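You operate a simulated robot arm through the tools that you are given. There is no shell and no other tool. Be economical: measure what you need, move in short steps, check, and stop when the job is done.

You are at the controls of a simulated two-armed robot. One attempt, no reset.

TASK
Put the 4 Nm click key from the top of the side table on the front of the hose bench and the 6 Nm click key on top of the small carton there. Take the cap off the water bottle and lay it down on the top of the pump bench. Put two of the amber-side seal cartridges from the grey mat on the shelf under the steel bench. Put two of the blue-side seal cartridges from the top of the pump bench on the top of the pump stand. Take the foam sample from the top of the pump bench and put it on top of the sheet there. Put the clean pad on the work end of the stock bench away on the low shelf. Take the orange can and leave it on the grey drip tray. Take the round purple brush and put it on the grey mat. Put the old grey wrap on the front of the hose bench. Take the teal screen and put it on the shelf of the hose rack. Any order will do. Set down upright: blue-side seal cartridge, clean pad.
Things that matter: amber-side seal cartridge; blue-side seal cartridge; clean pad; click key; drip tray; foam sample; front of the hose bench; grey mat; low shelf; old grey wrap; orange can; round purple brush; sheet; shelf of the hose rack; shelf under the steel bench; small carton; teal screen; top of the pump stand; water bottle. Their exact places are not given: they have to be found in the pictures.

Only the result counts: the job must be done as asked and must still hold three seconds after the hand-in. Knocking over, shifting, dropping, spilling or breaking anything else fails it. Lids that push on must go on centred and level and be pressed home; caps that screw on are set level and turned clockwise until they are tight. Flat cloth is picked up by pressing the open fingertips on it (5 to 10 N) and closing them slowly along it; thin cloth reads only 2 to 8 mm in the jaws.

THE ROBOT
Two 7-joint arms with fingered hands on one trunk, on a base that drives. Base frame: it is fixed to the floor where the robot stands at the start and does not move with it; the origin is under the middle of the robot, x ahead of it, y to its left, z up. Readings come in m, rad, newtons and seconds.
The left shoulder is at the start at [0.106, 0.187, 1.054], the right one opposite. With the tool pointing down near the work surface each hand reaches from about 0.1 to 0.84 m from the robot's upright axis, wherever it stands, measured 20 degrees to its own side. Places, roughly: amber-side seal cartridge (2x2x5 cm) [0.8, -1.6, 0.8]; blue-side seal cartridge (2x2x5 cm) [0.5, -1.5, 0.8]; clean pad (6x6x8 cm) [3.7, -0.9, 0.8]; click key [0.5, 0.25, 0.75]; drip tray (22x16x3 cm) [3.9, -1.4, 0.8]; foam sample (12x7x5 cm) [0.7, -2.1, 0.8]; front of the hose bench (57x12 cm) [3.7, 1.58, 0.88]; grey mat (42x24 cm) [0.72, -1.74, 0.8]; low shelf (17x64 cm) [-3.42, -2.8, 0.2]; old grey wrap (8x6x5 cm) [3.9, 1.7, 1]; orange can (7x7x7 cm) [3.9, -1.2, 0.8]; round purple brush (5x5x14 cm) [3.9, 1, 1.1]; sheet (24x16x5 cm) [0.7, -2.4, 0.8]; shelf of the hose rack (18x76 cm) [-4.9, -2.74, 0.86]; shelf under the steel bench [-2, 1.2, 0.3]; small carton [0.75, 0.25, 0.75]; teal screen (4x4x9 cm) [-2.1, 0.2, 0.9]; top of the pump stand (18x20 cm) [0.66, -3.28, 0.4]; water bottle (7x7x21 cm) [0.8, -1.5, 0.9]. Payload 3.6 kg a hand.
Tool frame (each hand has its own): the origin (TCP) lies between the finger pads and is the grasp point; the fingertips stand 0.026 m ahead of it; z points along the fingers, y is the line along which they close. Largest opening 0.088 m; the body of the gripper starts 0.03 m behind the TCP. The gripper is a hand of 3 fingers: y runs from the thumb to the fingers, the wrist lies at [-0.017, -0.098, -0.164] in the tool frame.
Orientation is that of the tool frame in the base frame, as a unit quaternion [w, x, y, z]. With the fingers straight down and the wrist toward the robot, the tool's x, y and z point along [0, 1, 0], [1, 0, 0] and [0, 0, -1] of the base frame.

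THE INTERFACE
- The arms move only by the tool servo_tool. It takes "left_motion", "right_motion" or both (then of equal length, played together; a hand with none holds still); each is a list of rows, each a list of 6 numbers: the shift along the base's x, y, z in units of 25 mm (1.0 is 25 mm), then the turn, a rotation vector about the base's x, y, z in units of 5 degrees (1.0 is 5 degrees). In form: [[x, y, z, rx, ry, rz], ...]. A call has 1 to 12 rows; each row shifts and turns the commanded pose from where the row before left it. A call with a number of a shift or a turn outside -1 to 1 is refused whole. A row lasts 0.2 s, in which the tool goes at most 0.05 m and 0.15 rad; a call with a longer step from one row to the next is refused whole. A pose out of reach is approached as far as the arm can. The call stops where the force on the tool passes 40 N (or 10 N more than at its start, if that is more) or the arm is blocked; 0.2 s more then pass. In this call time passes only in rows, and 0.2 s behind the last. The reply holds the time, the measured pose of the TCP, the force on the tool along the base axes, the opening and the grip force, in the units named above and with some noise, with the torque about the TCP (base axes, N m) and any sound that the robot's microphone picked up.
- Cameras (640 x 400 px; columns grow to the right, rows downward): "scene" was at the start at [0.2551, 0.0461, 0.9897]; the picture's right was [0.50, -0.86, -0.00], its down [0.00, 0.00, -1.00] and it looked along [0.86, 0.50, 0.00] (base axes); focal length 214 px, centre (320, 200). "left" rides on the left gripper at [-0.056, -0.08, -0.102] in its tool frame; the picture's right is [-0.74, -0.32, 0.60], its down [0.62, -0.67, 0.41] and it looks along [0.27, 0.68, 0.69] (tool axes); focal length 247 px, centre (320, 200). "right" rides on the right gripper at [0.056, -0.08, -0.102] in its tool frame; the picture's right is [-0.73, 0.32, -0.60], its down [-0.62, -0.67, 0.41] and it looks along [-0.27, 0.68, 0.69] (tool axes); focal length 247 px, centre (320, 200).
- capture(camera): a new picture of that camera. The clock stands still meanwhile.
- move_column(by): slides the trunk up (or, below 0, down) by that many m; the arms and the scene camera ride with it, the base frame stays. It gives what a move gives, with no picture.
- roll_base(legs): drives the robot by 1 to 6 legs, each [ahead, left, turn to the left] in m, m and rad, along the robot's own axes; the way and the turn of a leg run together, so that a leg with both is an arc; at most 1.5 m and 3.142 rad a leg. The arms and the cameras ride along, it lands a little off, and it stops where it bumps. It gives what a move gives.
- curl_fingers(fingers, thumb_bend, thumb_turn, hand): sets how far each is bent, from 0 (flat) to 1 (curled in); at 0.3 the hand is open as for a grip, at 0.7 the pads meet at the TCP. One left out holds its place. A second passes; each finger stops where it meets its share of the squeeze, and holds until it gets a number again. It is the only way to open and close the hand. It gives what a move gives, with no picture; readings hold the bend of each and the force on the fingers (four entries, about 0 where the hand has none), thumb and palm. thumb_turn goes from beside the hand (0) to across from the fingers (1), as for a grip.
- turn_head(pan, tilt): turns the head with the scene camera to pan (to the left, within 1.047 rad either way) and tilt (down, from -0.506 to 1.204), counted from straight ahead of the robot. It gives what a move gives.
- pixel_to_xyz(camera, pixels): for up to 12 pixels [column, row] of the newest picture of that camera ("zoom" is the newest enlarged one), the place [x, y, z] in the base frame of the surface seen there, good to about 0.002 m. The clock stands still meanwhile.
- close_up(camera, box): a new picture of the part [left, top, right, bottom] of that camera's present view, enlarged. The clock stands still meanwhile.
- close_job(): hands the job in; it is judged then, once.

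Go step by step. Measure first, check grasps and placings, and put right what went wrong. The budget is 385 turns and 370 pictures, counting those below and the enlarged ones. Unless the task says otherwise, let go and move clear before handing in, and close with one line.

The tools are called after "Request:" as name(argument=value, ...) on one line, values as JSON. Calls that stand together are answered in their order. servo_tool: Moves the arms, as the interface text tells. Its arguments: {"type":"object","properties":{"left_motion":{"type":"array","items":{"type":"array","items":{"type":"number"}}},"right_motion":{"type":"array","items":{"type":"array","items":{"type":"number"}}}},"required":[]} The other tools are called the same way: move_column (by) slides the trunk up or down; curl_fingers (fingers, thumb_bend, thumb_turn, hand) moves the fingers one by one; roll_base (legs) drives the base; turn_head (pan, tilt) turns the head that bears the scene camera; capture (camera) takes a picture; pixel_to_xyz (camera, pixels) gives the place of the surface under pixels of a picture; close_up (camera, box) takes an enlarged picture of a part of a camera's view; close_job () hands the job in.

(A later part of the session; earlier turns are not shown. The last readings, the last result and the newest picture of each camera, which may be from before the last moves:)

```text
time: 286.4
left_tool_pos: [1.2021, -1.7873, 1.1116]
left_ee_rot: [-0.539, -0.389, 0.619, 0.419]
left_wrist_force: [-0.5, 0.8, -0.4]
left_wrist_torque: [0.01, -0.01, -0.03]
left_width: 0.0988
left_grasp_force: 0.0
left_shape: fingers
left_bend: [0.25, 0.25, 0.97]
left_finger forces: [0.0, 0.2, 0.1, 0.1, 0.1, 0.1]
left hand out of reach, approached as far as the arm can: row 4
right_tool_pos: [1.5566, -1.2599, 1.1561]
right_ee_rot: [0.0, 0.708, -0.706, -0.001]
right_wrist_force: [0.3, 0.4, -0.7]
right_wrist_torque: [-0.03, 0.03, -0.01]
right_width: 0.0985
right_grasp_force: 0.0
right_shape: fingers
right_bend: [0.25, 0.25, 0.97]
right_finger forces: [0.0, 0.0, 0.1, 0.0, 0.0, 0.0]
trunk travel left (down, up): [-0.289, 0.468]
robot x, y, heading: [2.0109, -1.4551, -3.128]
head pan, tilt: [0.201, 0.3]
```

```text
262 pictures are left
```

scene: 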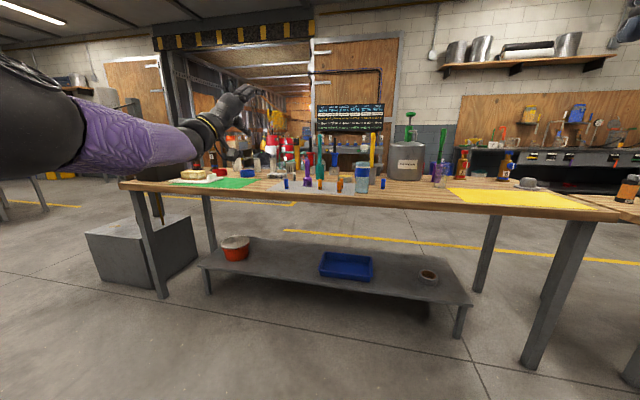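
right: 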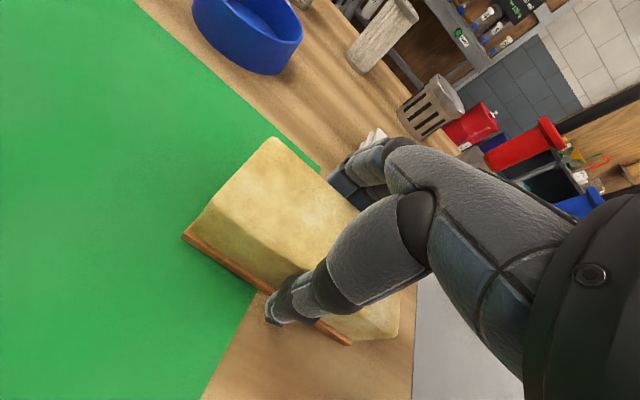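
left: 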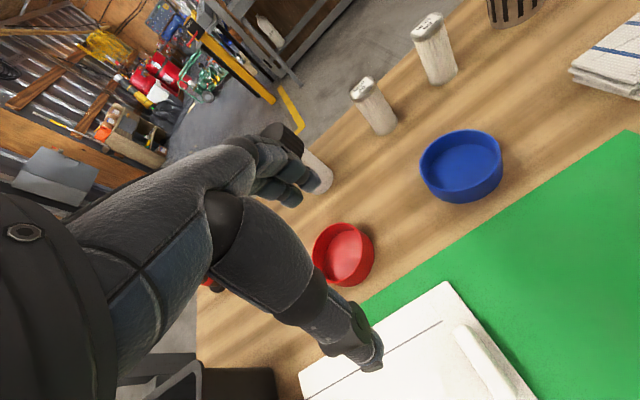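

Rolling works. I roll 40° more, then pull the hand in.

Request:
servo_tool(left_motion=[[0, 0, 0, 1, 0, 0], [0, 0, 0, 1, 0, 0], [0, 0, 0, 1, 0, 0], [0, 0, 0, 1, 0, 0], [0, 0, 0, 1, 0, 0], [0, 0, 0, 1, 0, 0], [0, 0, 0, 1, 0, 0], [0, 0, 0, 1, 0, 0]])

Request:
servo_tool(left_motion=[[0.5, 0, 0, 0, 0, 0], [0.7, 0, 0, 0, 0, 0], [0.7, 0, 0, 0, 0, 0], [0.7, 0, 0, 0, 0, 0], [0.7, 0, 0, 0, 0, 0], [0.7, 0, 0, 0, 0, 0], [0.7, 0, 0, 0, 0, 0], [0.7, 0, 0, 0, 0, 0]])

Request:
turn_head(pan=0.7, tilt=0.1)

Request:
capture(camera="scene")

```text
time: 288.2
left_tool_pos: [1.2005, -1.7853, 1.1125]
left_ee_rot: [-0.375, -0.551, 0.438, 0.604]
left_wrist_force: [-0.3, 0.7, -0.6]
left_wrist_torque: [-0.01, -0.02, 0.01]
left_width: 0.0989
left_grasp_force: 0.0
left_shape: fingers
left_bend: [0.25, 0.25, 0.97]
left_finger forces: [0.0, 0.1, 0.1, 0.1, 0.0, 0.0]
right_tool_pos: [1.5568, -1.2596, 1.1553]
right_ee_rot: [-0.001, 0.708, -0.707, 0.0]
right_wrist_force: [0.3, 0.0, -0.1]
right_wrist_torque: [-0.04, 0.01, 0.01]
right_width: 0.0984
right_grasp_force: 0.0
right_shape: fingers
right_bend: [0.25, 0.25, 0.97]
right_finger forces: [0.0, 0.0, 0.0, 0.0, 0.0, 0.0]
trunk travel left (down, up): [-0.289, 0.468]
robot x, y, heading: [2.0073, -1.4569, -3.129]
head pan, tilt: [0.201, 0.3]
```

```text
time: 290.0
left_tool_pos: [1.3359, -1.7856, 1.111]
left_ee_rot: [-0.375, -0.551, 0.437, 0.604]
left_wrist_force: [0.2, 0.1, -0.1]
left_wrist_torque: [-0.01, -0.01, -0.01]
left_width: 0.099
left_grasp_force: 0.1
left_shape: fingers
left_bend: [0.25, 0.25, 0.97]
left_finger forces: [0.0, 0.1, 0.0, 0.1, 0.0, 0.0]
right_tool_pos: [1.5566, -1.2584, 1.1571]
right_ee_rot: [0.0, 0.708, -0.706, 0.0]
right_wrist_force: [-0.2, 0.8, 0.0]
right_wrist_torque: [-0.02, 0.05, 0.03]
right_width: 0.0982
right_grasp_force: 0.0
right_shape: fingers
right_bend: [0.25, 0.25, 0.97]
right_finger forces: [0.1, 0.0, 0.0, 0.0, 0.1, 0.0]
trunk travel left (down, up): [-0.289, 0.468]
robot x, y, heading: [2.0098, -1.4602, -3.129]
head pan, tilt: [0.201, 0.3]
```

```text
time: 290.9
left_tool_pos: [1.3361, -1.7858, 1.111]
left_ee_rot: [-0.374, -0.549, 0.439, 0.604]
left_wrist_force: [-0.2, 0.2, -0.3]
left_wrist_torque: [0.0, 0.03, 0.0]
left_width: 0.0989
left_grasp_force: 0.0
left_shape: fingers
left_bend: [0.25, 0.25, 0.97]
left_finger forces: [0.0, 0.0, 0.1, 0.0, 0.0, 0.0]
right_tool_pos: [1.5566, -1.2586, 1.1559]
right_ee_rot: [0.0, 0.707, -0.707, -0.001]
right_wrist_force: [0.0, 0.1, 0.6]
right_wrist_torque: [-0.04, -0.05, 0.04]
right_width: 0.0984
right_grasp_force: 0.0
right_shape: fingers
right_bend: [0.25, 0.25, 0.97]
right_finger forces: [0.0, 0.0, 0.0, 0.0, 0.0, 0.0]
trunk travel left (down, up): [-0.289, 0.468]
robot x, y, heading: [2.009, -1.4581, -3.127]
head pan, tilt: [0.7, 0.099]
```

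```text
261 pictures are left
```

scene: 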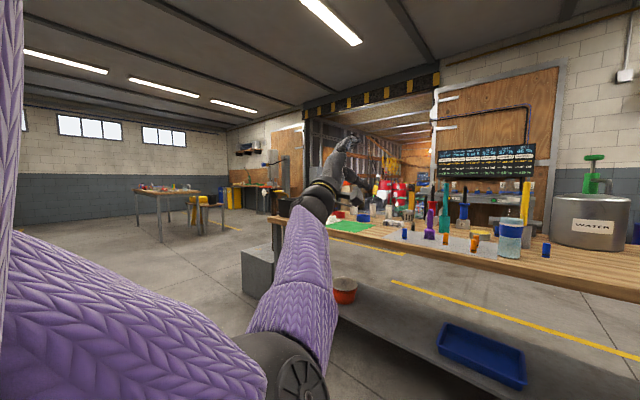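

The elbow is now low. I roll the hand back in this posture so the closing axis becomes horizontal, lowering it to bottle height.

Request:
servo_tool(left_motion=[[0.3, 0.3, -0.5, -1, 0, 0], [0.3, 0.3, -0.5, -1, 0, 0], [0.3, 0.3, -0.5, -1, 0, 0], [0.3, 0.3, -0.5, -1, 0, 0], [0.3, 0.3, -0.5, -1, 0, 0], [0.3, 0.3, -0.5, -1, 0, 0], [0, 0.3, -0.5, -1, 0, 0], [0, 0.3, -0.5, -1, 0, 0], [0, 0.3, -0.5, -1, 0, 0], [0, 0.3, -0.5, -1, 0, 0], [0, 0.3, -0.5, -1, 0, 0], [0, 0.3, -0.5, -1, 0, 0]])

Request:
capture(camera="scene")

```text
time: 293.5
left_tool_pos: [1.3808, -1.6953, 0.9616]
left_ee_rot: [-0.6, -0.288, 0.682, 0.303]
left_wrist_force: [-0.3, -0.5, 0.1]
left_wrist_torque: [-0.02, -0.02, 0.03]
left_width: 0.0991
left_grasp_force: 0.0
left_shape: fingers
left_bend: [0.25, 0.25, 0.97]
left_finger forces: [0.0, 0.1, 0.0, 0.0, 0.1, 0.0]
right_tool_pos: [1.5565, -1.2598, 1.1547]
right_ee_rot: [0.0, 0.708, -0.706, 0.0]
right_wrist_force: [-0.4, 0.1, -0.3]
right_wrist_torque: [-0.03, -0.01, 0.0]
right_width: 0.0985
right_grasp_force: 0.0
right_shape: fingers
right_bend: [0.25, 0.25, 0.97]
right_finger forces: [0.0, 0.0, 0.0, 0.0, 0.1, 0.0]
trunk travel left (down, up): [-0.289, 0.468]
robot x, y, heading: [2.0104, -1.4585, -3.128]
head pan, tilt: [0.7, 0.099]
```

```text
260 pictures are left
```

scene: 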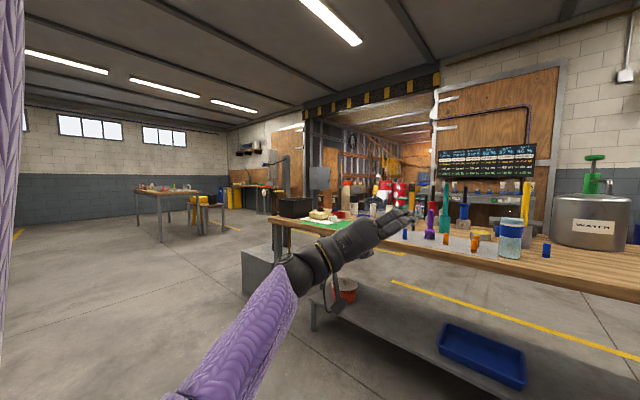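

Now the elbow stays low. I finish the roll and bring the hand to the bottle's line (y −1.49, z 0.89).

Request:
servo_tool(left_motion=[[0.75, 0.8, -0.3, -1, 0, 0], [0.75, 0.9, -0.3, -1, 0, 0], [0.75, 0.9, -0.3, -1, 0, 0], [0.75, 0.9, -0.3, -1, 0, 0], [0.75, 0.9, -0.3, -1, 0, 0], [0.75, 0.9, -0.3, -1, 0, 0], [0.75, 0.9, -0.3, -1, 0, 0], [0.75, 0.9, -0.3, -1, 0, 0], [0.75, 0.9, -0.3, -1, 0, 0]])

Request:
turn_head(pan=0.1, tilt=0.3)

Request:
capture(camera="scene")

```text
time: 295.5
left_tool_pos: [1.5527, -1.4944, 0.8951]
left_ee_rot: [-0.664, -0.038, 0.747, 0.02]
left_wrist_force: [0.0, 0.1, -0.3]
left_wrist_torque: [0.0, 0.04, -0.03]
left_width: 0.0991
left_grasp_force: 0.0
left_shape: fingers
left_bend: [0.25, 0.25, 0.97]
left_finger forces: [0.0, 0.1, 0.1, 0.0, 0.1, 0.1]
right_tool_pos: [1.5575, -1.2602, 1.1562]
right_ee_rot: [0.0, 0.708, -0.707, -0.001]
right_wrist_force: [-0.1, 0.1, -0.1]
right_wrist_torque: [0.01, -0.01, -0.01]
right_width: 0.0984
right_grasp_force: 0.0
right_shape: fingers
right_bend: [0.25, 0.25, 0.97]
right_finger forces: [0.0, 0.0, 0.0, 0.0, 0.1, 0.0]
trunk travel left (down, up): [-0.289, 0.468]
robot x, y, heading: [2.009, -1.4557, -3.127]
head pan, tilt: [0.7, 0.099]
```

```text
time: 296.5
left_tool_pos: [1.5528, -1.4954, 0.8944]
left_ee_rot: [-0.664, -0.038, 0.746, 0.02]
left_wrist_force: [0.2, -1.0, 0.0]
left_wrist_torque: [-0.02, -0.01, 0.0]
left_width: 0.0989
left_grasp_force: 0.1
left_shape: fingers
left_bend: [0.25, 0.25, 0.97]
left_finger forces: [0.0, 0.0, 0.0, 0.0, 0.1, 0.0]
right_tool_pos: [1.5565, -1.2584, 1.1563]
right_ee_rot: [-0.001, 0.708, -0.706, 0.0]
right_wrist_force: [0.1, 0.0, 0.3]
right_wrist_torque: [0.0, 0.04, 0.03]
right_width: 0.0984
right_grasp_force: 0.1
right_shape: fingers
right_bend: [0.25, 0.25, 0.97]
right_finger forces: [0.0, 0.0, 0.1, 0.0, 0.1, 0.1]
trunk travel left (down, up): [-0.289, 0.468]
robot x, y, heading: [2.0125, -1.4583, -3.131]
head pan, tilt: [0.099, 0.3]
```

```text
259 pictures are left
```

scene: 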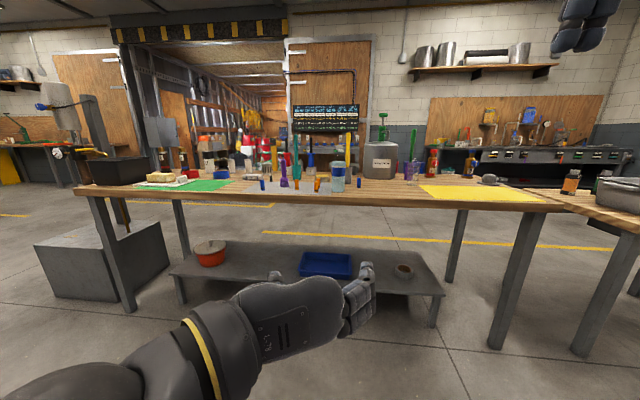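

I drive forward to 1.43 and measure the bottle again.

Request:
roll_base(legs=[[0.57, 0, -0.012]])

Request:
turn_head(pan=0.05, tilt=0.4)

Request:
capture(camera="scene")

Request:
close_up(camera="scene", box=[260, 80, 420, 260])

```text
time: 299.9
left_tool_pos: [0.9638, -1.5008, 0.8943]
left_ee_rot: [-0.664, -0.037, 0.747, 0.02]
left_wrist_force: [0.0, -0.1, -0.9]
left_wrist_torque: [0.03, 0.0, -0.01]
left_width: 0.0988
left_grasp_force: 0.2
left_shape: fingers
left_bend: [0.25, 0.25, 0.97]
left_finger forces: [0.0, 0.0, 0.1, 0.0, 0.0, 0.0]
right_tool_pos: [0.9671, -1.2648, 1.157]
right_ee_rot: [0.0, 0.707, -0.707, 0.0]
right_wrist_force: [0.1, -0.6, -0.2]
right_wrist_torque: [-0.01, 0.03, -0.01]
right_width: 0.0986
right_grasp_force: 0.1
right_shape: fingers
right_bend: [0.25, 0.25, 0.97]
right_finger forces: [0.0, 0.1, 0.0, 0.0, 0.0, 0.0]
trunk travel left (down, up): [-0.289, 0.468]
robot x, y, heading: [1.4166, -1.4635, -3.13]
head pan, tilt: [0.099, 0.3]
```

```text
time: 300.6
left_tool_pos: [0.9643, -1.5007, 0.8953]
left_ee_rot: [-0.665, -0.037, 0.746, 0.02]
left_wrist_force: [0.7, 0.2, -1.0]
left_wrist_torque: [0.0, 0.0, 0.06]
left_width: 0.099
left_grasp_force: 0.0
left_shape: fingers
left_bend: [0.25, 0.25, 0.97]
left_finger forces: [0.1, 0.0, 0.0, 0.0, 0.0, 0.0]
right_tool_pos: [0.9687, -1.265, 1.1565]
right_ee_rot: [0.001, 0.707, -0.707, -0.001]
right_wrist_force: [-0.1, -0.6, 0.2]
right_wrist_torque: [0.02, 0.01, 0.02]
right_width: 0.0985
right_grasp_force: 0.1
right_shape: fingers
right_bend: [0.25, 0.25, 0.97]
right_finger forces: [0.1, 0.1, 0.0, 0.0, 0.0, 0.0]
trunk travel left (down, up): [-0.289, 0.468]
robot x, y, heading: [1.421, -1.4611, -3.13]
head pan, tilt: [0.051, 0.4]
```

```text
258 pictures are left
```

scene: 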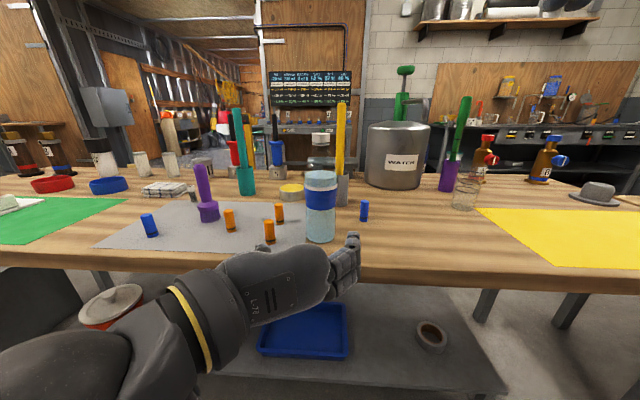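

```text
2.22 times, centred on (340, 170) of scene
```

zoom: 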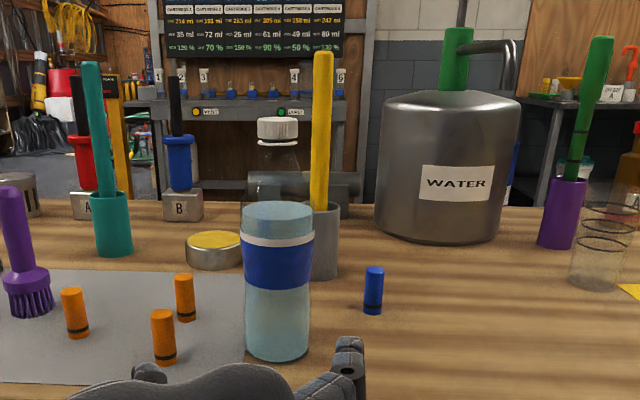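

Request:
pixel_to_xyz(camera="zoom", pixels=[[278, 128], [278, 121], [262, 128], [294, 128], [278, 260], [248, 260], [310, 260], [278, 330], [278, 209], [278, 141], [278, 235], [278, 150]])

```text
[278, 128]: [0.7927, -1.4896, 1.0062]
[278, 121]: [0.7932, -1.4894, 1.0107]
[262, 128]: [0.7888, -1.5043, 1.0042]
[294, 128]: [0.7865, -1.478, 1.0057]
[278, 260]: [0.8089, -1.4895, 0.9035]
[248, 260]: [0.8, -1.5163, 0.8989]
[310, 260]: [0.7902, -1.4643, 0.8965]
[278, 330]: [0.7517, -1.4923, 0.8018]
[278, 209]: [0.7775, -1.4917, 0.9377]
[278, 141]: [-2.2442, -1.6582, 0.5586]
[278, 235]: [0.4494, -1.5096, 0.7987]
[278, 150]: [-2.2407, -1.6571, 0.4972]
```

Bottle axis ≈(0.778, −1.490); cap about z 0.985–1.012. I slide the left hand around the bottle at z 0.91, above the ambers.

Request:
servo_tool(left_motion=[[-0.4, 0.2, 0.3, 0, 0, 0], [-0.8, 0.2, 0.3, 0, 0, 0], [-0.9, 0, 0, 0, 0, 0], [-0.9, 0, 0, 0, 0, 0], [-0.9, 0, 0, 0, 0, 0], [-0.9, 0, 0, 0, 0, 0]])

Request:
close_up(camera="scene", box=[200, 120, 440, 320])

```text
time: 301.9
left_tool_pos: [0.8431, -1.4908, 0.9099]
left_ee_rot: [-0.664, -0.037, 0.746, 0.021]
left_wrist_force: [-0.6, -1.4, -0.3]
left_wrist_torque: [-0.02, 0.02, -0.02]
left_width: 0.0991
left_grasp_force: 0.0
left_shape: fingers
left_bend: [0.25, 0.25, 0.97]
left_finger forces: [0.1, 0.0, 0.1, 0.0, 0.2, 0.1]
right_tool_pos: [0.9668, -1.2655, 1.1561]
right_ee_rot: [0.0, -0.707, 0.707, 0.0]
right_wrist_force: [-0.4, 1.0, 0.5]
right_wrist_torque: [-0.04, 0.0, -0.02]
right_width: 0.0985
right_grasp_force: 0.0
right_shape: fingers
right_bend: [0.25, 0.25, 0.97]
right_finger forces: [0.1, 0.1, 0.0, 0.0, 0.0, 0.0]
trunk travel left (down, up): [-0.289, 0.468]
robot x, y, heading: [1.4216, -1.4612, -3.134]
head pan, tilt: [0.051, 0.4]
```

```text
2.00 times, centred on (320, 220) of scene
```

zoom: 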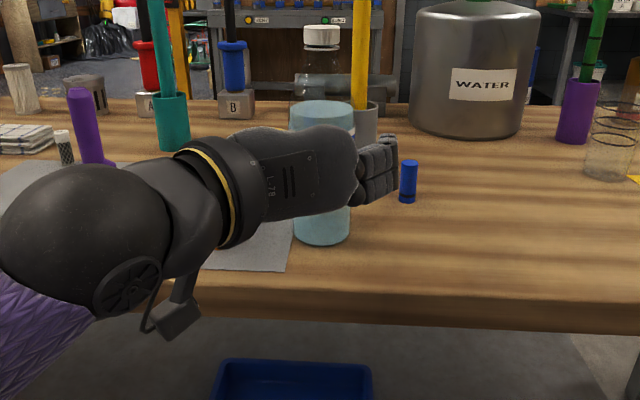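

Clearances look fine. I advance the last 5.5 cm and close gently.

Request:
servo_tool(left_motion=[[-0.6, 0, 0, 0, 0, 0], [-0.8, 0, 0, 0, 0, 0], [-0.8, 0, 0, 0, 0, 0]])

Request:
close_up(camera="scene", box=[200, 120, 440, 320])

Request:
capture(camera="left")

```text
time: 302.8
left_tool_pos: [0.7893, -1.4918, 0.9106]
left_ee_rot: [-0.664, -0.037, 0.746, 0.02]
left_wrist_force: [0.2, -0.1, 0.3]
left_wrist_torque: [0.02, 0.01, 0.01]
left_width: 0.0987
left_grasp_force: 0.1
left_shape: fingers
left_bend: [0.25, 0.25, 0.97]
left_finger forces: [0.1, 0.1, 0.0, 0.1, 0.0, 0.0]
right_tool_pos: [0.9669, -1.2663, 1.1567]
right_ee_rot: [0.0, -0.707, 0.707, 0.0]
right_wrist_force: [0.3, -0.1, 0.4]
right_wrist_torque: [0.01, -0.02, -0.01]
right_width: 0.0987
right_grasp_force: 0.1
right_shape: fingers
right_bend: [0.25, 0.25, 0.97]
right_finger forces: [0.1, 0.0, 0.1, 0.0, 0.0, 0.0]
trunk travel left (down, up): [-0.289, 0.468]
robot x, y, heading: [1.4187, -1.4613, -3.133]
head pan, tilt: [0.051, 0.4]
```

```text
2.00 times, centred on (320, 220) of scene
```

zoom: 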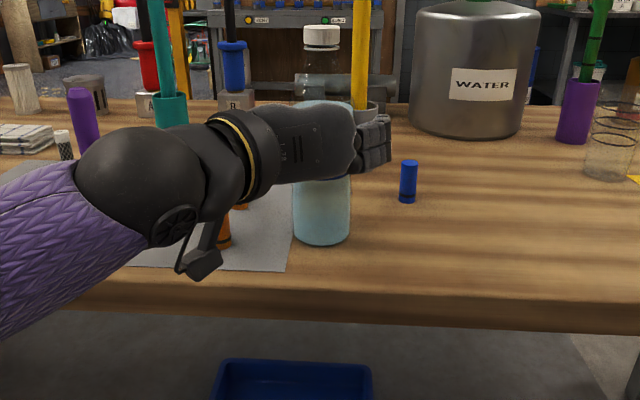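

```text
254 pictures are left
```

left: 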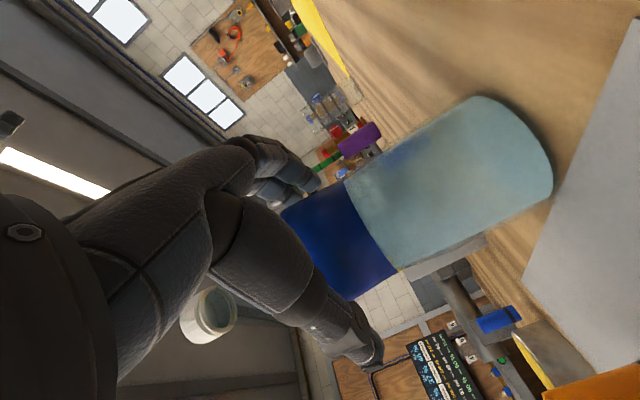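

The hand surrounds the bottle without touching the amber. I close gently.

Request:
curl_fingers(hand="left", fingers=0.5, thumb_bend=0.5)

Request:
close_up(camera="scene", box=[200, 100, 440, 300])

```text
time: 303.8
left_tool_pos: [0.788, -1.4911, 0.911]
left_ee_rot: [-0.665, -0.037, 0.746, 0.021]
left_wrist_force: [0.0, -1.6, 1.1]
left_wrist_torque: [-0.07, 0.01, 0.0]
left_width: 0.058
left_grasp_force: 7.1
left_shape: fingers
left_bend: [0.46, 0.45, 0.97]
left_finger forces: [0.1, 6.6, 0.1, 0.1, 7.7, 0.0]
right_tool_pos: [0.9696, -1.2657, 1.156]
right_ee_rot: [0.001, -0.707, 0.707, 0.0]
right_wrist_force: [0.6, 0.1, -0.1]
right_wrist_torque: [-0.01, 0.0, 0.02]
right_width: 0.0985
right_grasp_force: 0.1
right_shape: fingers
right_bend: [0.25, 0.25, 0.97]
right_finger forces: [0.0, 0.1, 0.0, 0.1, 0.0, 0.0]
trunk travel left (down, up): [-0.289, 0.468]
robot x, y, heading: [1.4213, -1.4638, -3.13]
head pan, tilt: [0.051, 0.4]
```

```text
2.00 times, centred on (320, 200) of scene
```

zoom: 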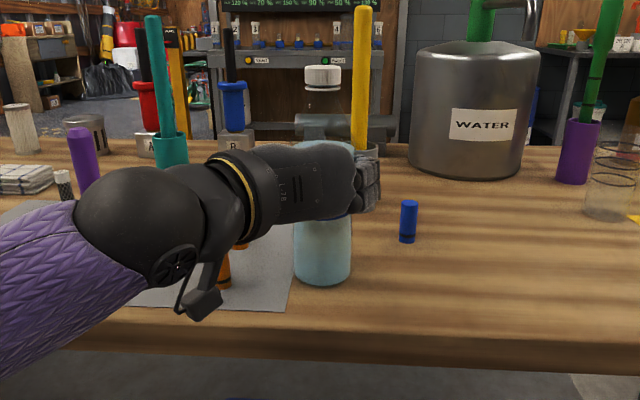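

Bottle held at 7 N. I firm the grip a little and bring the right hand above the cap.

Request:
curl_fingers(hand="left", fingers=0.56, thumb_bend=0.55)

Request:
curl_fingers(hand="right", fingers=0.45, thumb_bend=0.45)

Request:
servo_tool(right_motion=[[-0.5, -0.6, 0, 0, 0, 0], [-0.78, -0.95, -0.2, 0, 0, 0], [-0.78, -0.95, -0.2, 0, 0, 0], [-0.78, -0.95, -0.2, 0, 0, 0], [-0.78, -0.95, -0.2, 0, 0, 0], [-0.78, -0.95, -0.2, 0, 0, 0], [-0.78, -0.95, -0.2, 0, 0, 0], [-0.78, -0.95, -0.2, 0, 0, 0], [-0.78, -0.95, -0.2, 0, 0, 0], [-0.78, -0.75, -0.2, 0, 0, 0]])

Request:
capture(camera="right")

Request:
close_up(camera="scene", box=[200, 60, 440, 260])

```text
time: 304.8
left_tool_pos: [0.7891, -1.4917, 0.9105]
left_ee_rot: [-0.664, -0.037, 0.747, 0.02]
left_wrist_force: [-0.3, -0.2, 2.6]
left_wrist_torque: [-0.17, -0.01, -0.02]
left_width: 0.0572
left_grasp_force: 12.9
left_shape: fingers
left_bend: [0.48, 0.46, 0.97]
left_finger forces: [0.6, 12.5, 0.2, 0.1, 13.1, 0.0]
right_tool_pos: [0.9688, -1.2659, 1.1565]
right_ee_rot: [0.0, -0.707, 0.708, -0.001]
right_wrist_force: [-0.3, -0.1, -0.1]
right_wrist_torque: [0.0, -0.01, 0.02]
right_width: 0.0985
right_grasp_force: 0.1
right_shape: fingers
right_bend: [0.25, 0.25, 0.97]
right_finger forces: [0.1, 0.0, 0.0, 0.0, 0.0, 0.0]
trunk travel left (down, up): [-0.289, 0.468]
robot x, y, heading: [1.4209, -1.4656, -3.134]
head pan, tilt: [0.051, 0.4]
```

```text
time: 305.8
left_tool_pos: [0.7886, -1.4913, 0.9103]
left_ee_rot: [-0.665, -0.036, 0.746, 0.021]
left_wrist_force: [0.0, -0.5, 2.4]
left_wrist_torque: [-0.12, -0.02, -0.03]
left_width: 0.0569
left_grasp_force: 13.2
left_shape: fingers
left_bend: [0.48, 0.46, 0.97]
left_finger forces: [0.6, 12.5, 0.0, 0.0, 13.3, 0.0]
right_tool_pos: [0.9694, -1.2643, 1.1571]
right_ee_rot: [0.001, -0.707, 0.707, 0.0]
right_wrist_force: [0.2, 0.1, 0.1]
right_wrist_torque: [-0.03, 0.04, 0.0]
right_width: 0.0565
right_grasp_force: 0.0
right_shape: fingers
right_bend: [0.45, 0.45, 0.97]
right_finger forces: [0.0, 0.0, 0.1, 0.0, 0.1, 0.1]
trunk travel left (down, up): [-0.289, 0.468]
robot x, y, heading: [1.4246, -1.4626, -3.133]
head pan, tilt: [0.051, 0.4]
```

```text
time: 307.9
left_tool_pos: [0.7884, -1.4914, 0.91]
left_ee_rot: [-0.665, -0.036, 0.745, 0.021]
left_wrist_force: [-0.3, 0.7, 2.0]
left_wrist_torque: [-0.13, 0.0, 0.0]
left_width: 0.0563
left_grasp_force: 12.9
left_shape: fingers
left_bend: [0.48, 0.46, 0.97]
left_finger forces: [0.6, 12.5, 0.1, 0.0, 13.0, 0.0]
right_tool_pos: [0.7812, -1.4903, 1.109]
right_ee_rot: [0.0, 0.708, -0.707, -0.001]
right_wrist_force: [0.2, 0.6, -0.2]
right_wrist_torque: [-0.01, -0.01, 0.01]
right_width: 0.0567
right_grasp_force: 0.1
right_shape: fingers
right_bend: [0.45, 0.45, 0.97]
right_finger forces: [0.1, 0.0, 0.1, 0.0, 0.0, 0.0]
trunk travel left (down, up): [-0.289, 0.468]
robot x, y, heading: [1.4216, -1.4616, -3.135]
head pan, tilt: [0.051, 0.4]
```

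```text
252 pictures are left
```

right: 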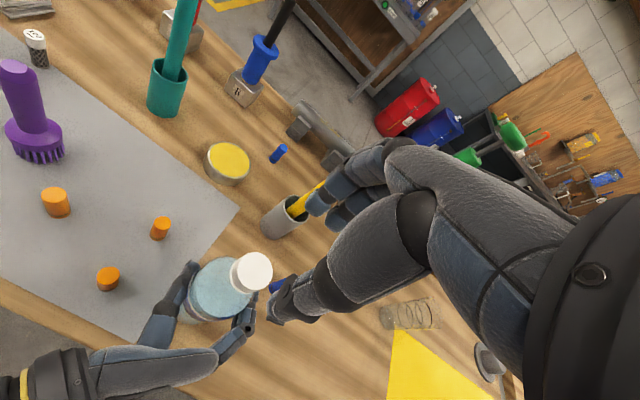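

```text
2.00 times, centred on (320, 160) of scene
```

zoom: 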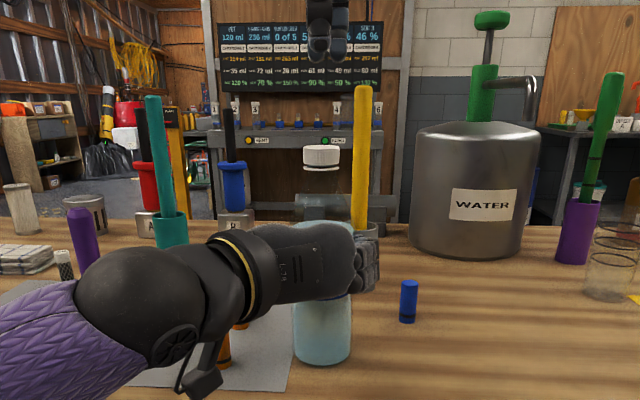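

I see the cap at (252,272) in the right camera. I measure it plus the rear blue cartridge (278,153).

Request:
pixel_to_xyz(camera="right", pixels=[[252, 270], [235, 275], [270, 267], [248, 256], [257, 287], [278, 153], [277, 288], [55, 200], [161, 228], [108, 278]])

```text
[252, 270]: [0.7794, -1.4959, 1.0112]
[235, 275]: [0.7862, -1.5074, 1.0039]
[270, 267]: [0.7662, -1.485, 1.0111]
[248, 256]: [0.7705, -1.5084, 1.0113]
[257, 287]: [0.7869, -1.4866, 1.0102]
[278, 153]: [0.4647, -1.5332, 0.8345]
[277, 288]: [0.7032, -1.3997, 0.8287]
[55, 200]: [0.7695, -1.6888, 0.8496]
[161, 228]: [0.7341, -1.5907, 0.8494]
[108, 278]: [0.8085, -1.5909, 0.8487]
```

Cap centre (0.778, −1.496), top 1.011. I descend over it and grip.

Request:
servo_tool(right_motion=[[-0.1, -0.22, -0.8, 0, 0, 0], [0, 0, -0.9, 0, 0, 0], [0, 0, -0.9, 0, 0, 0], [0, 0, -0.9, 0, 0, 0], [0, 0, -0.7, 0, 0, 0]])

Request:
curl_fingers(hand="right", fingers=0.72, thumb_bend=0.7)

Request:
close_up(camera="scene", box=[220, 60, 420, 230])

```text
time: 309.1
left_tool_pos: [0.7879, -1.4914, 0.9097]
left_ee_rot: [-0.665, -0.037, 0.746, 0.021]
left_wrist_force: [-0.3, -0.8, 2.8]
left_wrist_torque: [-0.13, -0.01, -0.03]
left_width: 0.0565
left_grasp_force: 13.2
left_shape: fingers
left_bend: [0.48, 0.46, 0.97]
left_finger forces: [0.6, 12.7, 0.0, 0.0, 13.0, 0.0]
right_tool_pos: [0.7783, -1.4941, 1.004]
right_ee_rot: [0.0, 0.708, -0.707, 0.0]
right_wrist_force: [-0.7, -0.3, 0.5]
right_wrist_torque: [-0.02, 0.02, 0.01]
right_width: 0.0565
right_grasp_force: 0.0
right_shape: fingers
right_bend: [0.45, 0.45, 0.97]
right_finger forces: [0.0, 0.0, 0.0, 0.0, 0.0, 0.0]
trunk travel left (down, up): [-0.289, 0.468]
robot x, y, heading: [1.4215, -1.462, -3.131]
head pan, tilt: [0.051, 0.4]
```

```text
time: 310.1
left_tool_pos: [0.7891, -1.4913, 0.9108]
left_ee_rot: [-0.665, -0.037, 0.746, 0.021]
left_wrist_force: [9.2, -1.6, 3.1]
left_wrist_torque: [-0.09, 0.04, -0.02]
left_width: 0.0565
left_grasp_force: 12.8
left_shape: fingers
left_bend: [0.48, 0.46, 0.97]
left_finger forces: [0.5, 10.5, 0.0, 0.0, 13.9, 0.0]
right_tool_pos: [0.778, -1.4941, 1.0056]
right_ee_rot: [0.001, 0.707, -0.707, 0.0]
right_wrist_force: [-6.9, 0.9, -0.8]
right_wrist_torque: [0.03, 0.23, 0.08]
right_width: 0.0205
right_grasp_force: 10.7
right_shape: fingers
right_bend: [0.62, 0.62, 0.97]
right_finger forces: [2.4, 11.6, 0.0, 0.0, 7.9, 0.0]
trunk travel left (down, up): [-0.289, 0.468]
robot x, y, heading: [1.4217, -1.4607, -3.135]
head pan, tilt: [0.051, 0.4]
```

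```text
2.35 times, centred on (320, 145) of scene
```

zoom: 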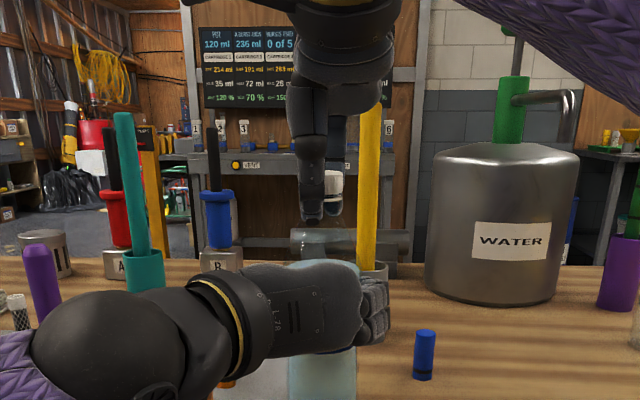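

The cap is gripped. I relieve the sideways force a little and turn it counter-clockwise 60°.

Request:
servo_tool(right_motion=[[-0.06, 0, 0, 0, 0, 0.5], [0, 0, 0, 0, 0, 1], [0, 0, 0.01, 0, 0, 1], [0, 0, 0.01, 0, 0, 1], [0, 0, 0.01, 0, 0, 1], [0, 0, 0.01, 0, 0, 1], [0, 0, 0.01, 0, 0, 1], [0, 0, 0.01, 0, 0, 1], [0, 0, 0.01, 0, 0, 1], [0, 0, 0.01, 0, 0, 1], [0, 0, 0.01, 0, 0, 1], [0, 0, 0.01, 0, 0, 1]])

Request:
close_up(camera="scene", box=[220, 60, 420, 230])

```text
time: 312.8
left_tool_pos: [0.7886, -1.4914, 0.9101]
left_ee_rot: [-0.664, -0.037, 0.746, 0.021]
left_wrist_force: [1.3, 2.7, 3.5]
left_wrist_torque: [-0.14, -0.02, 0.14]
left_width: 0.0562
left_grasp_force: 13.4
left_shape: fingers
left_bend: [0.49, 0.47, 0.97]
left_finger forces: [0.8, 13.9, 0.1, 0.0, 12.1, 0.0]
right_tool_pos: [0.7749, -1.4955, 1.0095]
right_ee_rot: [0.0, 0.96, -0.278, 0.0]
right_wrist_force: [-2.5, -3.0, -6.3]
right_wrist_torque: [-0.16, 0.28, -0.13]
right_width: 0.017
right_grasp_force: 12.2
right_shape: fingers
right_bend: [0.65, 0.63, 0.93]
right_finger forces: [3.6, 9.4, 0.0, 0.0, 11.5, 0.0]
trunk travel left (down, up): [-0.289, 0.468]
robot x, y, heading: [1.4193, -1.4665, -3.134]
head pan, tilt: [0.051, 0.4]
```

```text
2.35 times, centred on (320, 145) of scene
```

zoom: 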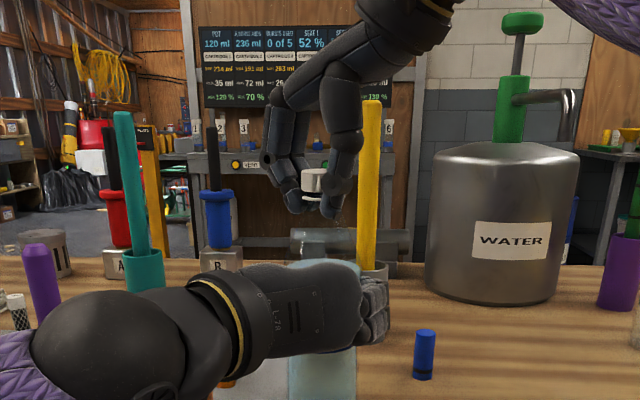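

The torque is small, so the cap seems to turn. I turn another 35°, easing the upward pull.

Request:
servo_tool(right_motion=[[0, 0, -0.06, 0, 0, 1], [0, 0, 0, 0, 0, 1], [0, 0, 0, 0, 0, 1], [0, 0, 0, 0, 0, 1], [0, 0, 0, 0, 0, 1], [0, 0, 0, 0, 0, 1], [0, 0, 0, 0, 0, 1]])

Request:
close_up(camera="right", box=[150, 180, 380, 360])

```text
time: 314.4
left_tool_pos: [0.7915, -1.4892, 0.9112]
left_ee_rot: [-0.665, -0.035, 0.746, 0.022]
left_wrist_force: [19.6, 6.5, 0.2]
left_wrist_torque: [-0.33, 0.02, 0.13]
left_width: 0.0554
left_grasp_force: 15.0
left_shape: fingers
left_bend: [0.48, 0.48, 0.98]
left_finger forces: [1.0, 14.5, 0.0, 0.1, 14.0, 0.0]
right_tool_pos: [0.7961, -1.4882, 1.006]
right_ee_rot: [0.007, 1.0, 0.012, -0.006]
right_wrist_force: [-13.9, -8.6, 15.2]
right_wrist_torque: [-0.59, 0.56, -0.08]
right_width: 0.0169
right_grasp_force: 20.1
right_shape: fingers
right_bend: [0.64, 0.64, 0.94]
right_finger forces: [0.1, 27.3, 0.1, 0.0, 12.9, 0.1]
right hand out of reach, approached as far as the arm can: row 6, 7
trunk travel left (down, up): [-0.289, 0.468]
robot x, y, heading: [1.4216, -1.4638, -3.133]
head pan, tilt: [0.051, 0.4]
```

```text
2.22 times, centred on (265, 270) of right
```

zoom: 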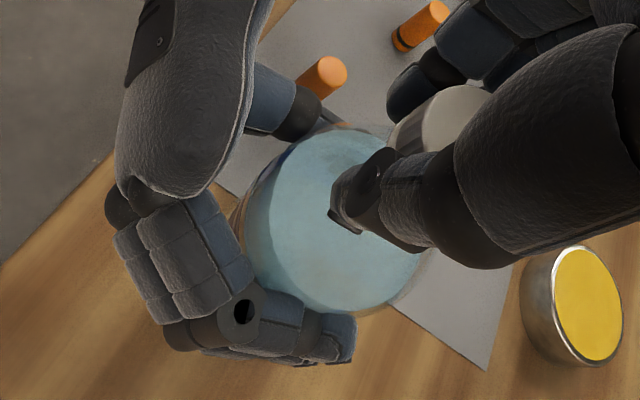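

That hit the right arm's limit and pushed sideways. I back off 10°, release the cap and rewind.

Request:
servo_tool(right_motion=[[-0.4, -0.1, 0, 0, 0, -1], [-0.3, -0.1, 0, 0, 0, -1]])

Request:
curl_fingers(hand="right", fingers=0.45, thumb_bend=0.45)

Request:
close_up(camera="scene", box=[220, 60, 420, 230])

```text
time: 314.9
left_tool_pos: [0.788, -1.4925, 0.9108]
left_ee_rot: [-0.664, -0.038, 0.746, 0.019]
left_wrist_force: [-11.8, 9.6, -0.6]
left_wrist_torque: [-0.27, -0.15, -0.05]
left_width: 0.0556
left_grasp_force: 14.3
left_shape: fingers
left_bend: [0.47, 0.48, 0.97]
left_finger forces: [1.8, 18.1, 0.0, 0.1, 9.1, 0.0]
right_tool_pos: [0.7813, -1.495, 1.0047]
right_ee_rot: [0.003, 0.998, -0.063, 0.0]
right_wrist_force: [5.9, -8.9, 23.0]
right_wrist_torque: [-0.42, -0.01, 0.09]
right_width: 0.0169
right_grasp_force: 17.8
right_shape: fingers
right_bend: [0.63, 0.64, 0.94]
right_finger forces: [4.9, 19.0, 0.1, 0.0, 12.3, 0.1]
trunk travel left (down, up): [-0.289, 0.468]
robot x, y, heading: [1.4203, -1.4639, -3.133]
head pan, tilt: [0.051, 0.4]
```

```text
time: 315.9
left_tool_pos: [0.7884, -1.4918, 0.9097]
left_ee_rot: [-0.664, -0.037, 0.746, 0.021]
left_wrist_force: [-0.5, -1.2, 0.6]
left_wrist_torque: [-0.16, -0.03, -0.06]
left_width: 0.0553
left_grasp_force: 13.1
left_shape: fingers
left_bend: [0.49, 0.47, 0.97]
left_finger forces: [1.2, 11.1, 0.1, 0.1, 13.7, 0.0]
right_tool_pos: [0.7806, -1.4923, 1.0008]
right_ee_rot: [0.0, 0.998, -0.066, 0.0]
right_wrist_force: [-0.2, 1.0, -0.7]
right_wrist_torque: [0.01, 0.0, 0.03]
right_width: 0.0554
right_grasp_force: 0.1
right_shape: fingers
right_bend: [0.45, 0.45, 0.97]
right_finger forces: [0.0, 0.0, 0.0, 0.1, 0.0, 0.0]
trunk travel left (down, up): [-0.289, 0.468]
robot x, y, heading: [1.4201, -1.4668, -3.132]
head pan, tilt: [0.051, 0.4]
```

```text
2.35 times, centred on (320, 145) of scene
```

zoom: 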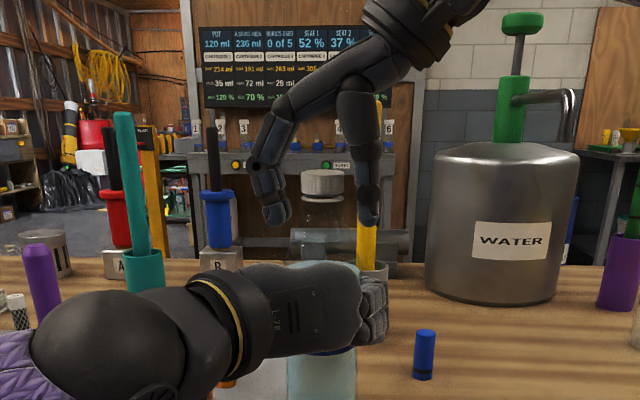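

Request:
pixel_to_xyz(camera="zoom", pixels=[[322, 174], [322, 182], [322, 190], [322, 198], [304, 182], [340, 182]])

Request:
servo_tool(right_motion=[[0, 0, 0.3, 0, 0, -1], [0, 0, 0, 0, 0, -1], [0, 0, 0, 0, 0, -1], [0, 0, 0, 0, 0, -1], [0, 0, 0, 0, 0, -1], [0, 0, 0, 0, 0, -1], [0, 0, 0, 0, 0, -1], [0, 0, 0, 0, 0, -1], [0, 0, 0, 0, 0, -1], [0, 0, 0, 0, 0, -1], [0, 0, 0, 0, 0, -1], [0, 0, 0, 0, 0, -1]])

```text
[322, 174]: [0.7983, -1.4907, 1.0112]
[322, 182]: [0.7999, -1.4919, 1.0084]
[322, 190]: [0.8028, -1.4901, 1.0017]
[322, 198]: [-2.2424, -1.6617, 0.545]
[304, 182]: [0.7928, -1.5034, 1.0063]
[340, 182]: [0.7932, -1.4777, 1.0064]
```

```text
time: 318.6
left_tool_pos: [0.7879, -1.4923, 0.9113]
left_ee_rot: [-0.664, -0.038, 0.746, 0.021]
left_wrist_force: [-1.3, -1.9, 1.6]
left_wrist_torque: [-0.14, -0.03, -0.03]
left_width: 0.0554
left_grasp_force: 13.6
left_shape: fingers
left_bend: [0.49, 0.47, 0.97]
left_finger forces: [1.3, 11.2, 0.0, 0.0, 13.8, 0.1]
right_tool_pos: [0.7795, -1.4931, 1.0081]
right_ee_rot: [0.0, 0.831, -0.556, 0.0]
right_wrist_force: [0.3, -0.1, -0.8]
right_wrist_torque: [0.02, -0.03, -0.02]
right_width: 0.0555
right_grasp_force: 0.1
right_shape: fingers
right_bend: [0.45, 0.45, 0.97]
right_finger forces: [0.0, 0.0, 0.0, 0.1, 0.0, 0.0]
trunk travel left (down, up): [-0.289, 0.468]
robot x, y, heading: [1.4238, -1.4634, -3.133]
head pan, tilt: [0.051, 0.4]
```

The cap is now centred near (0.786, −1.491). I rewind further, centre, and grip more firmly.

Request:
servo_tool(right_motion=[[0.25, 0.08, -0.1, 0, 0, -1], [0, 0, 0, 0, 0, -1], [0, 0, 0, 0, 0, -1], [0, 0, 0, 0, 0, -1], [0, 0, 0, 0, 0, -1], [0, 0, 0, 0, 0, -1], [0, 0, 0, 0, 0, -1], [0, 0, 0, 0, 0, -1]])

Request:
capture(camera="right")

Request:
curl_fingers(hand="right", fingers=0.74, thumb_bend=0.74)

```text
time: 320.4
left_tool_pos: [0.7888, -1.4919, 0.91]
left_ee_rot: [-0.664, -0.037, 0.746, 0.021]
left_wrist_force: [-0.8, -1.8, 1.0]
left_wrist_torque: [-0.08, 0.01, 0.04]
left_width: 0.0552
left_grasp_force: 13.6
left_shape: fingers
left_bend: [0.49, 0.47, 0.97]
left_finger forces: [1.3, 11.2, 0.0, 0.0, 13.6, 0.0]
right_tool_pos: [0.7858, -1.4913, 1.0068]
right_ee_rot: [0.0, -0.591, 0.807, 0.0]
right_wrist_force: [0.4, -0.2, -0.2]
right_wrist_torque: [-0.01, 0.02, 0.01]
right_width: 0.0555
right_grasp_force: 0.2
right_shape: fingers
right_bend: [0.45, 0.45, 0.97]
right_finger forces: [0.1, 0.0, 0.0, 0.0, 0.0, 0.0]
trunk travel left (down, up): [-0.289, 0.468]
robot x, y, heading: [1.4217, -1.4618, -3.132]
head pan, tilt: [0.051, 0.4]
```

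```text
246 pictures are left
```

right: 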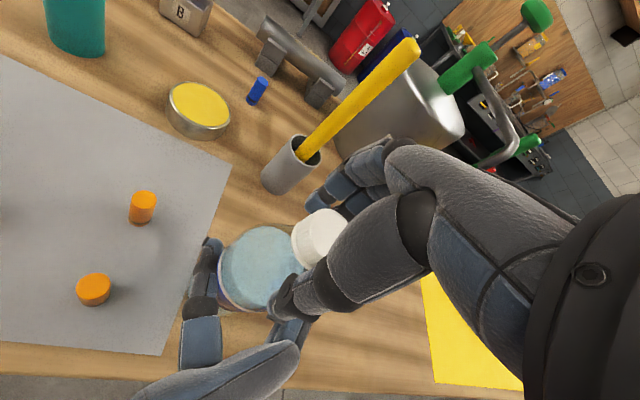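

```text
time: 321.4
left_tool_pos: [0.7895, -1.4916, 0.9103]
left_ee_rot: [-0.664, -0.036, 0.746, 0.02]
left_wrist_force: [7.9, -0.2, 2.6]
left_wrist_torque: [-0.1, -0.05, 0.02]
left_width: 0.0551
left_grasp_force: 13.2
left_shape: fingers
left_bend: [0.49, 0.47, 0.97]
left_finger forces: [1.4, 10.2, 0.0, 0.0, 14.2, 0.0]
right_tool_pos: [0.7852, -1.49, 1.0058]
right_ee_rot: [0.0, -0.592, 0.806, 0.0]
right_wrist_force: [-6.6, 0.4, 0.6]
right_wrist_torque: [0.09, 0.26, -0.02]
right_width: 0.0206
right_grasp_force: 16.0
right_shape: fingers
right_bend: [0.62, 0.63, 0.97]
right_finger forces: [16.7, 1.3, 0.1, 0.0, 13.9, 0.1]
trunk travel left (down, up): [-0.289, 0.468]
robot x, y, heading: [1.4205, -1.4644, -3.132]
head pan, tilt: [0.051, 0.4]
```

Gripped at 16 N. Turn 85° counter-clockwise.

Request:
servo_tool(right_motion=[[-0.05, 0, 0, 0, 0, 1], [0, 0, 0, 0, 0, 1], [0, 0, 0, 0, 0, 1], [0, 0, 0, 0, 0, 1], [0, 0, 0.01, 0, 0, 1], [0, 0, 0.01, 0, 0, 1], [0, 0, 0, 0, 0, 1], [0, 0, 0, 0, 0, 1], [0, 0, 0.01, 0, 0, 1], [0, 0, 0, 0, 0, 1], [0, 0, 0, 0, 0, 1], [0, 0, 0, 0, 0, 1]])

Request:
servo_tool(right_motion=[[0, 0, 0, 0, 0, 1], [0, 0, 0, 0, 0, 1], [0, 0, 0.01, 0, 0, 1], [0, 0, 0, 0, 0, 1], [0, 0, 0, 0, 0, 1]])

Request:
close_up(camera="scene", box=[270, 100, 370, 190])

```text
time: 323.9
left_tool_pos: [0.7884, -1.4903, 0.9106]
left_ee_rot: [-0.664, -0.037, 0.746, 0.021]
left_wrist_force: [5.6, 5.9, 2.0]
left_wrist_torque: [-0.16, -0.06, 0.2]
left_width: 0.0553
left_grasp_force: 14.2
left_shape: fingers
left_bend: [0.49, 0.48, 0.97]
left_finger forces: [1.6, 14.4, 0.0, 0.1, 12.2, 0.1]
right_tool_pos: [0.7851, -1.4902, 1.0083]
right_ee_rot: [0.0, 0.916, -0.402, 0.0]
right_wrist_force: [-6.0, -4.5, 0.5]
right_wrist_torque: [-0.15, 0.38, -0.24]
right_width: 0.0154
right_grasp_force: 17.6
right_shape: fingers
right_bend: [0.63, 0.66, 0.92]
right_finger forces: [10.3, 9.4, 0.0, 0.1, 15.5, 0.1]
trunk travel left (down, up): [-0.289, 0.468]
robot x, y, heading: [1.4205, -1.4627, -3.135]
head pan, tilt: [0.051, 0.4]
```

```text
time: 325.1
left_tool_pos: [0.7879, -1.4922, 0.9106]
left_ee_rot: [-0.664, -0.037, 0.747, 0.021]
left_wrist_force: [0.6, 7.4, 1.3]
left_wrist_torque: [-0.24, -0.07, 0.23]
left_width: 0.0554
left_grasp_force: 14.2
left_shape: fingers
left_bend: [0.48, 0.48, 0.97]
left_finger forces: [1.7, 16.0, 0.0, 0.1, 11.4, 0.0]
right_tool_pos: [0.7849, -1.4918, 1.0076]
right_ee_rot: [0.001, 0.981, -0.193, 0.0]
right_wrist_force: [-2.3, -6.3, -0.8]
right_wrist_torque: [-0.31, 0.26, -0.2]
right_width: 0.0144
right_grasp_force: 18.2
right_shape: fingers
right_bend: [0.63, 0.67, 0.92]
right_finger forces: [9.3, 10.4, 0.0, 0.1, 16.3, 0.0]
trunk travel left (down, up): [-0.289, 0.468]
robot x, y, heading: [1.4212, -1.4651, -3.13]
head pan, tilt: [0.051, 0.4]
```

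```text
4.44 times, centred on (320, 145) of scene
```

zoom: 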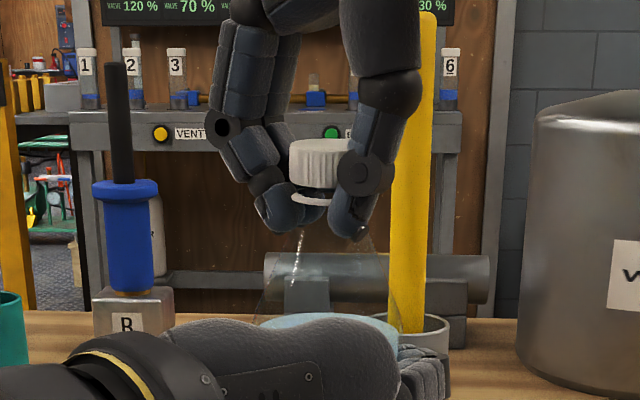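

There is about 0.2 Nm of resistance. I check whether the fingers slip: rewind, then repeat with a stronger grip.

Request:
curl_fingers(hand="right", fingers=0.45, thumb_bend=0.45)

Request:
close_up(camera="scene", box=[290, 110, 350, 170])

Request:
pixel_to_xyz(camera="zoom", pixels=[[320, 140], [320, 160], [320, 180], [320, 200], [320, 220], [290, 190], [350, 190]])

```text
time: 326.1
left_tool_pos: [0.7879, -1.4923, 0.9105]
left_ee_rot: [-0.665, -0.037, 0.746, 0.021]
left_wrist_force: [-1.1, -0.6, 1.8]
left_wrist_torque: [-0.1, -0.02, -0.03]
left_width: 0.0553
left_grasp_force: 13.0
left_shape: fingers
left_bend: [0.49, 0.47, 0.97]
left_finger forces: [1.6, 10.9, 0.0, 0.0, 13.4, 0.1]
right_tool_pos: [0.7842, -1.4915, 1.008]
right_ee_rot: [0.0, 0.981, -0.195, 0.0]
right_wrist_force: [0.0, -0.2, -0.2]
right_wrist_torque: [-0.02, 0.0, 0.0]
right_width: 0.0553
right_grasp_force: 0.0
right_shape: fingers
right_bend: [0.45, 0.45, 0.97]
right_finger forces: [0.0, 0.1, 0.0, 0.0, 0.1, 0.1]
trunk travel left (down, up): [-0.289, 0.468]
robot x, y, heading: [1.4203, -1.4651, -3.131]
head pan, tilt: [0.051, 0.4]
```

```text
6.67 times, centred on (320, 140) of scene
```

zoom: 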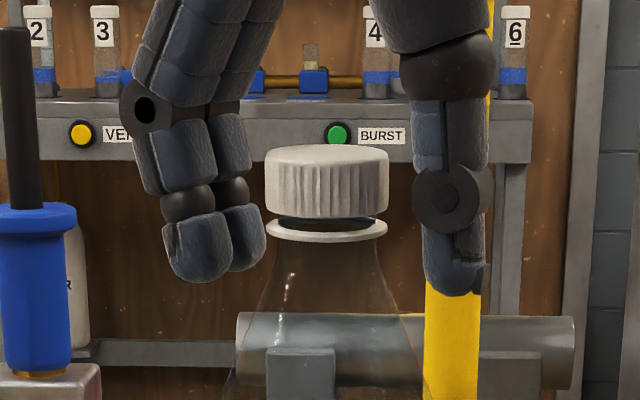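

```text
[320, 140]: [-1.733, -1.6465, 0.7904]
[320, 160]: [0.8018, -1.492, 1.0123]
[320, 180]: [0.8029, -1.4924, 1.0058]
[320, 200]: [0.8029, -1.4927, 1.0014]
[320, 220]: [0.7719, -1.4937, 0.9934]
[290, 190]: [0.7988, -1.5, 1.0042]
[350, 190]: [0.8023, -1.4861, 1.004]
```

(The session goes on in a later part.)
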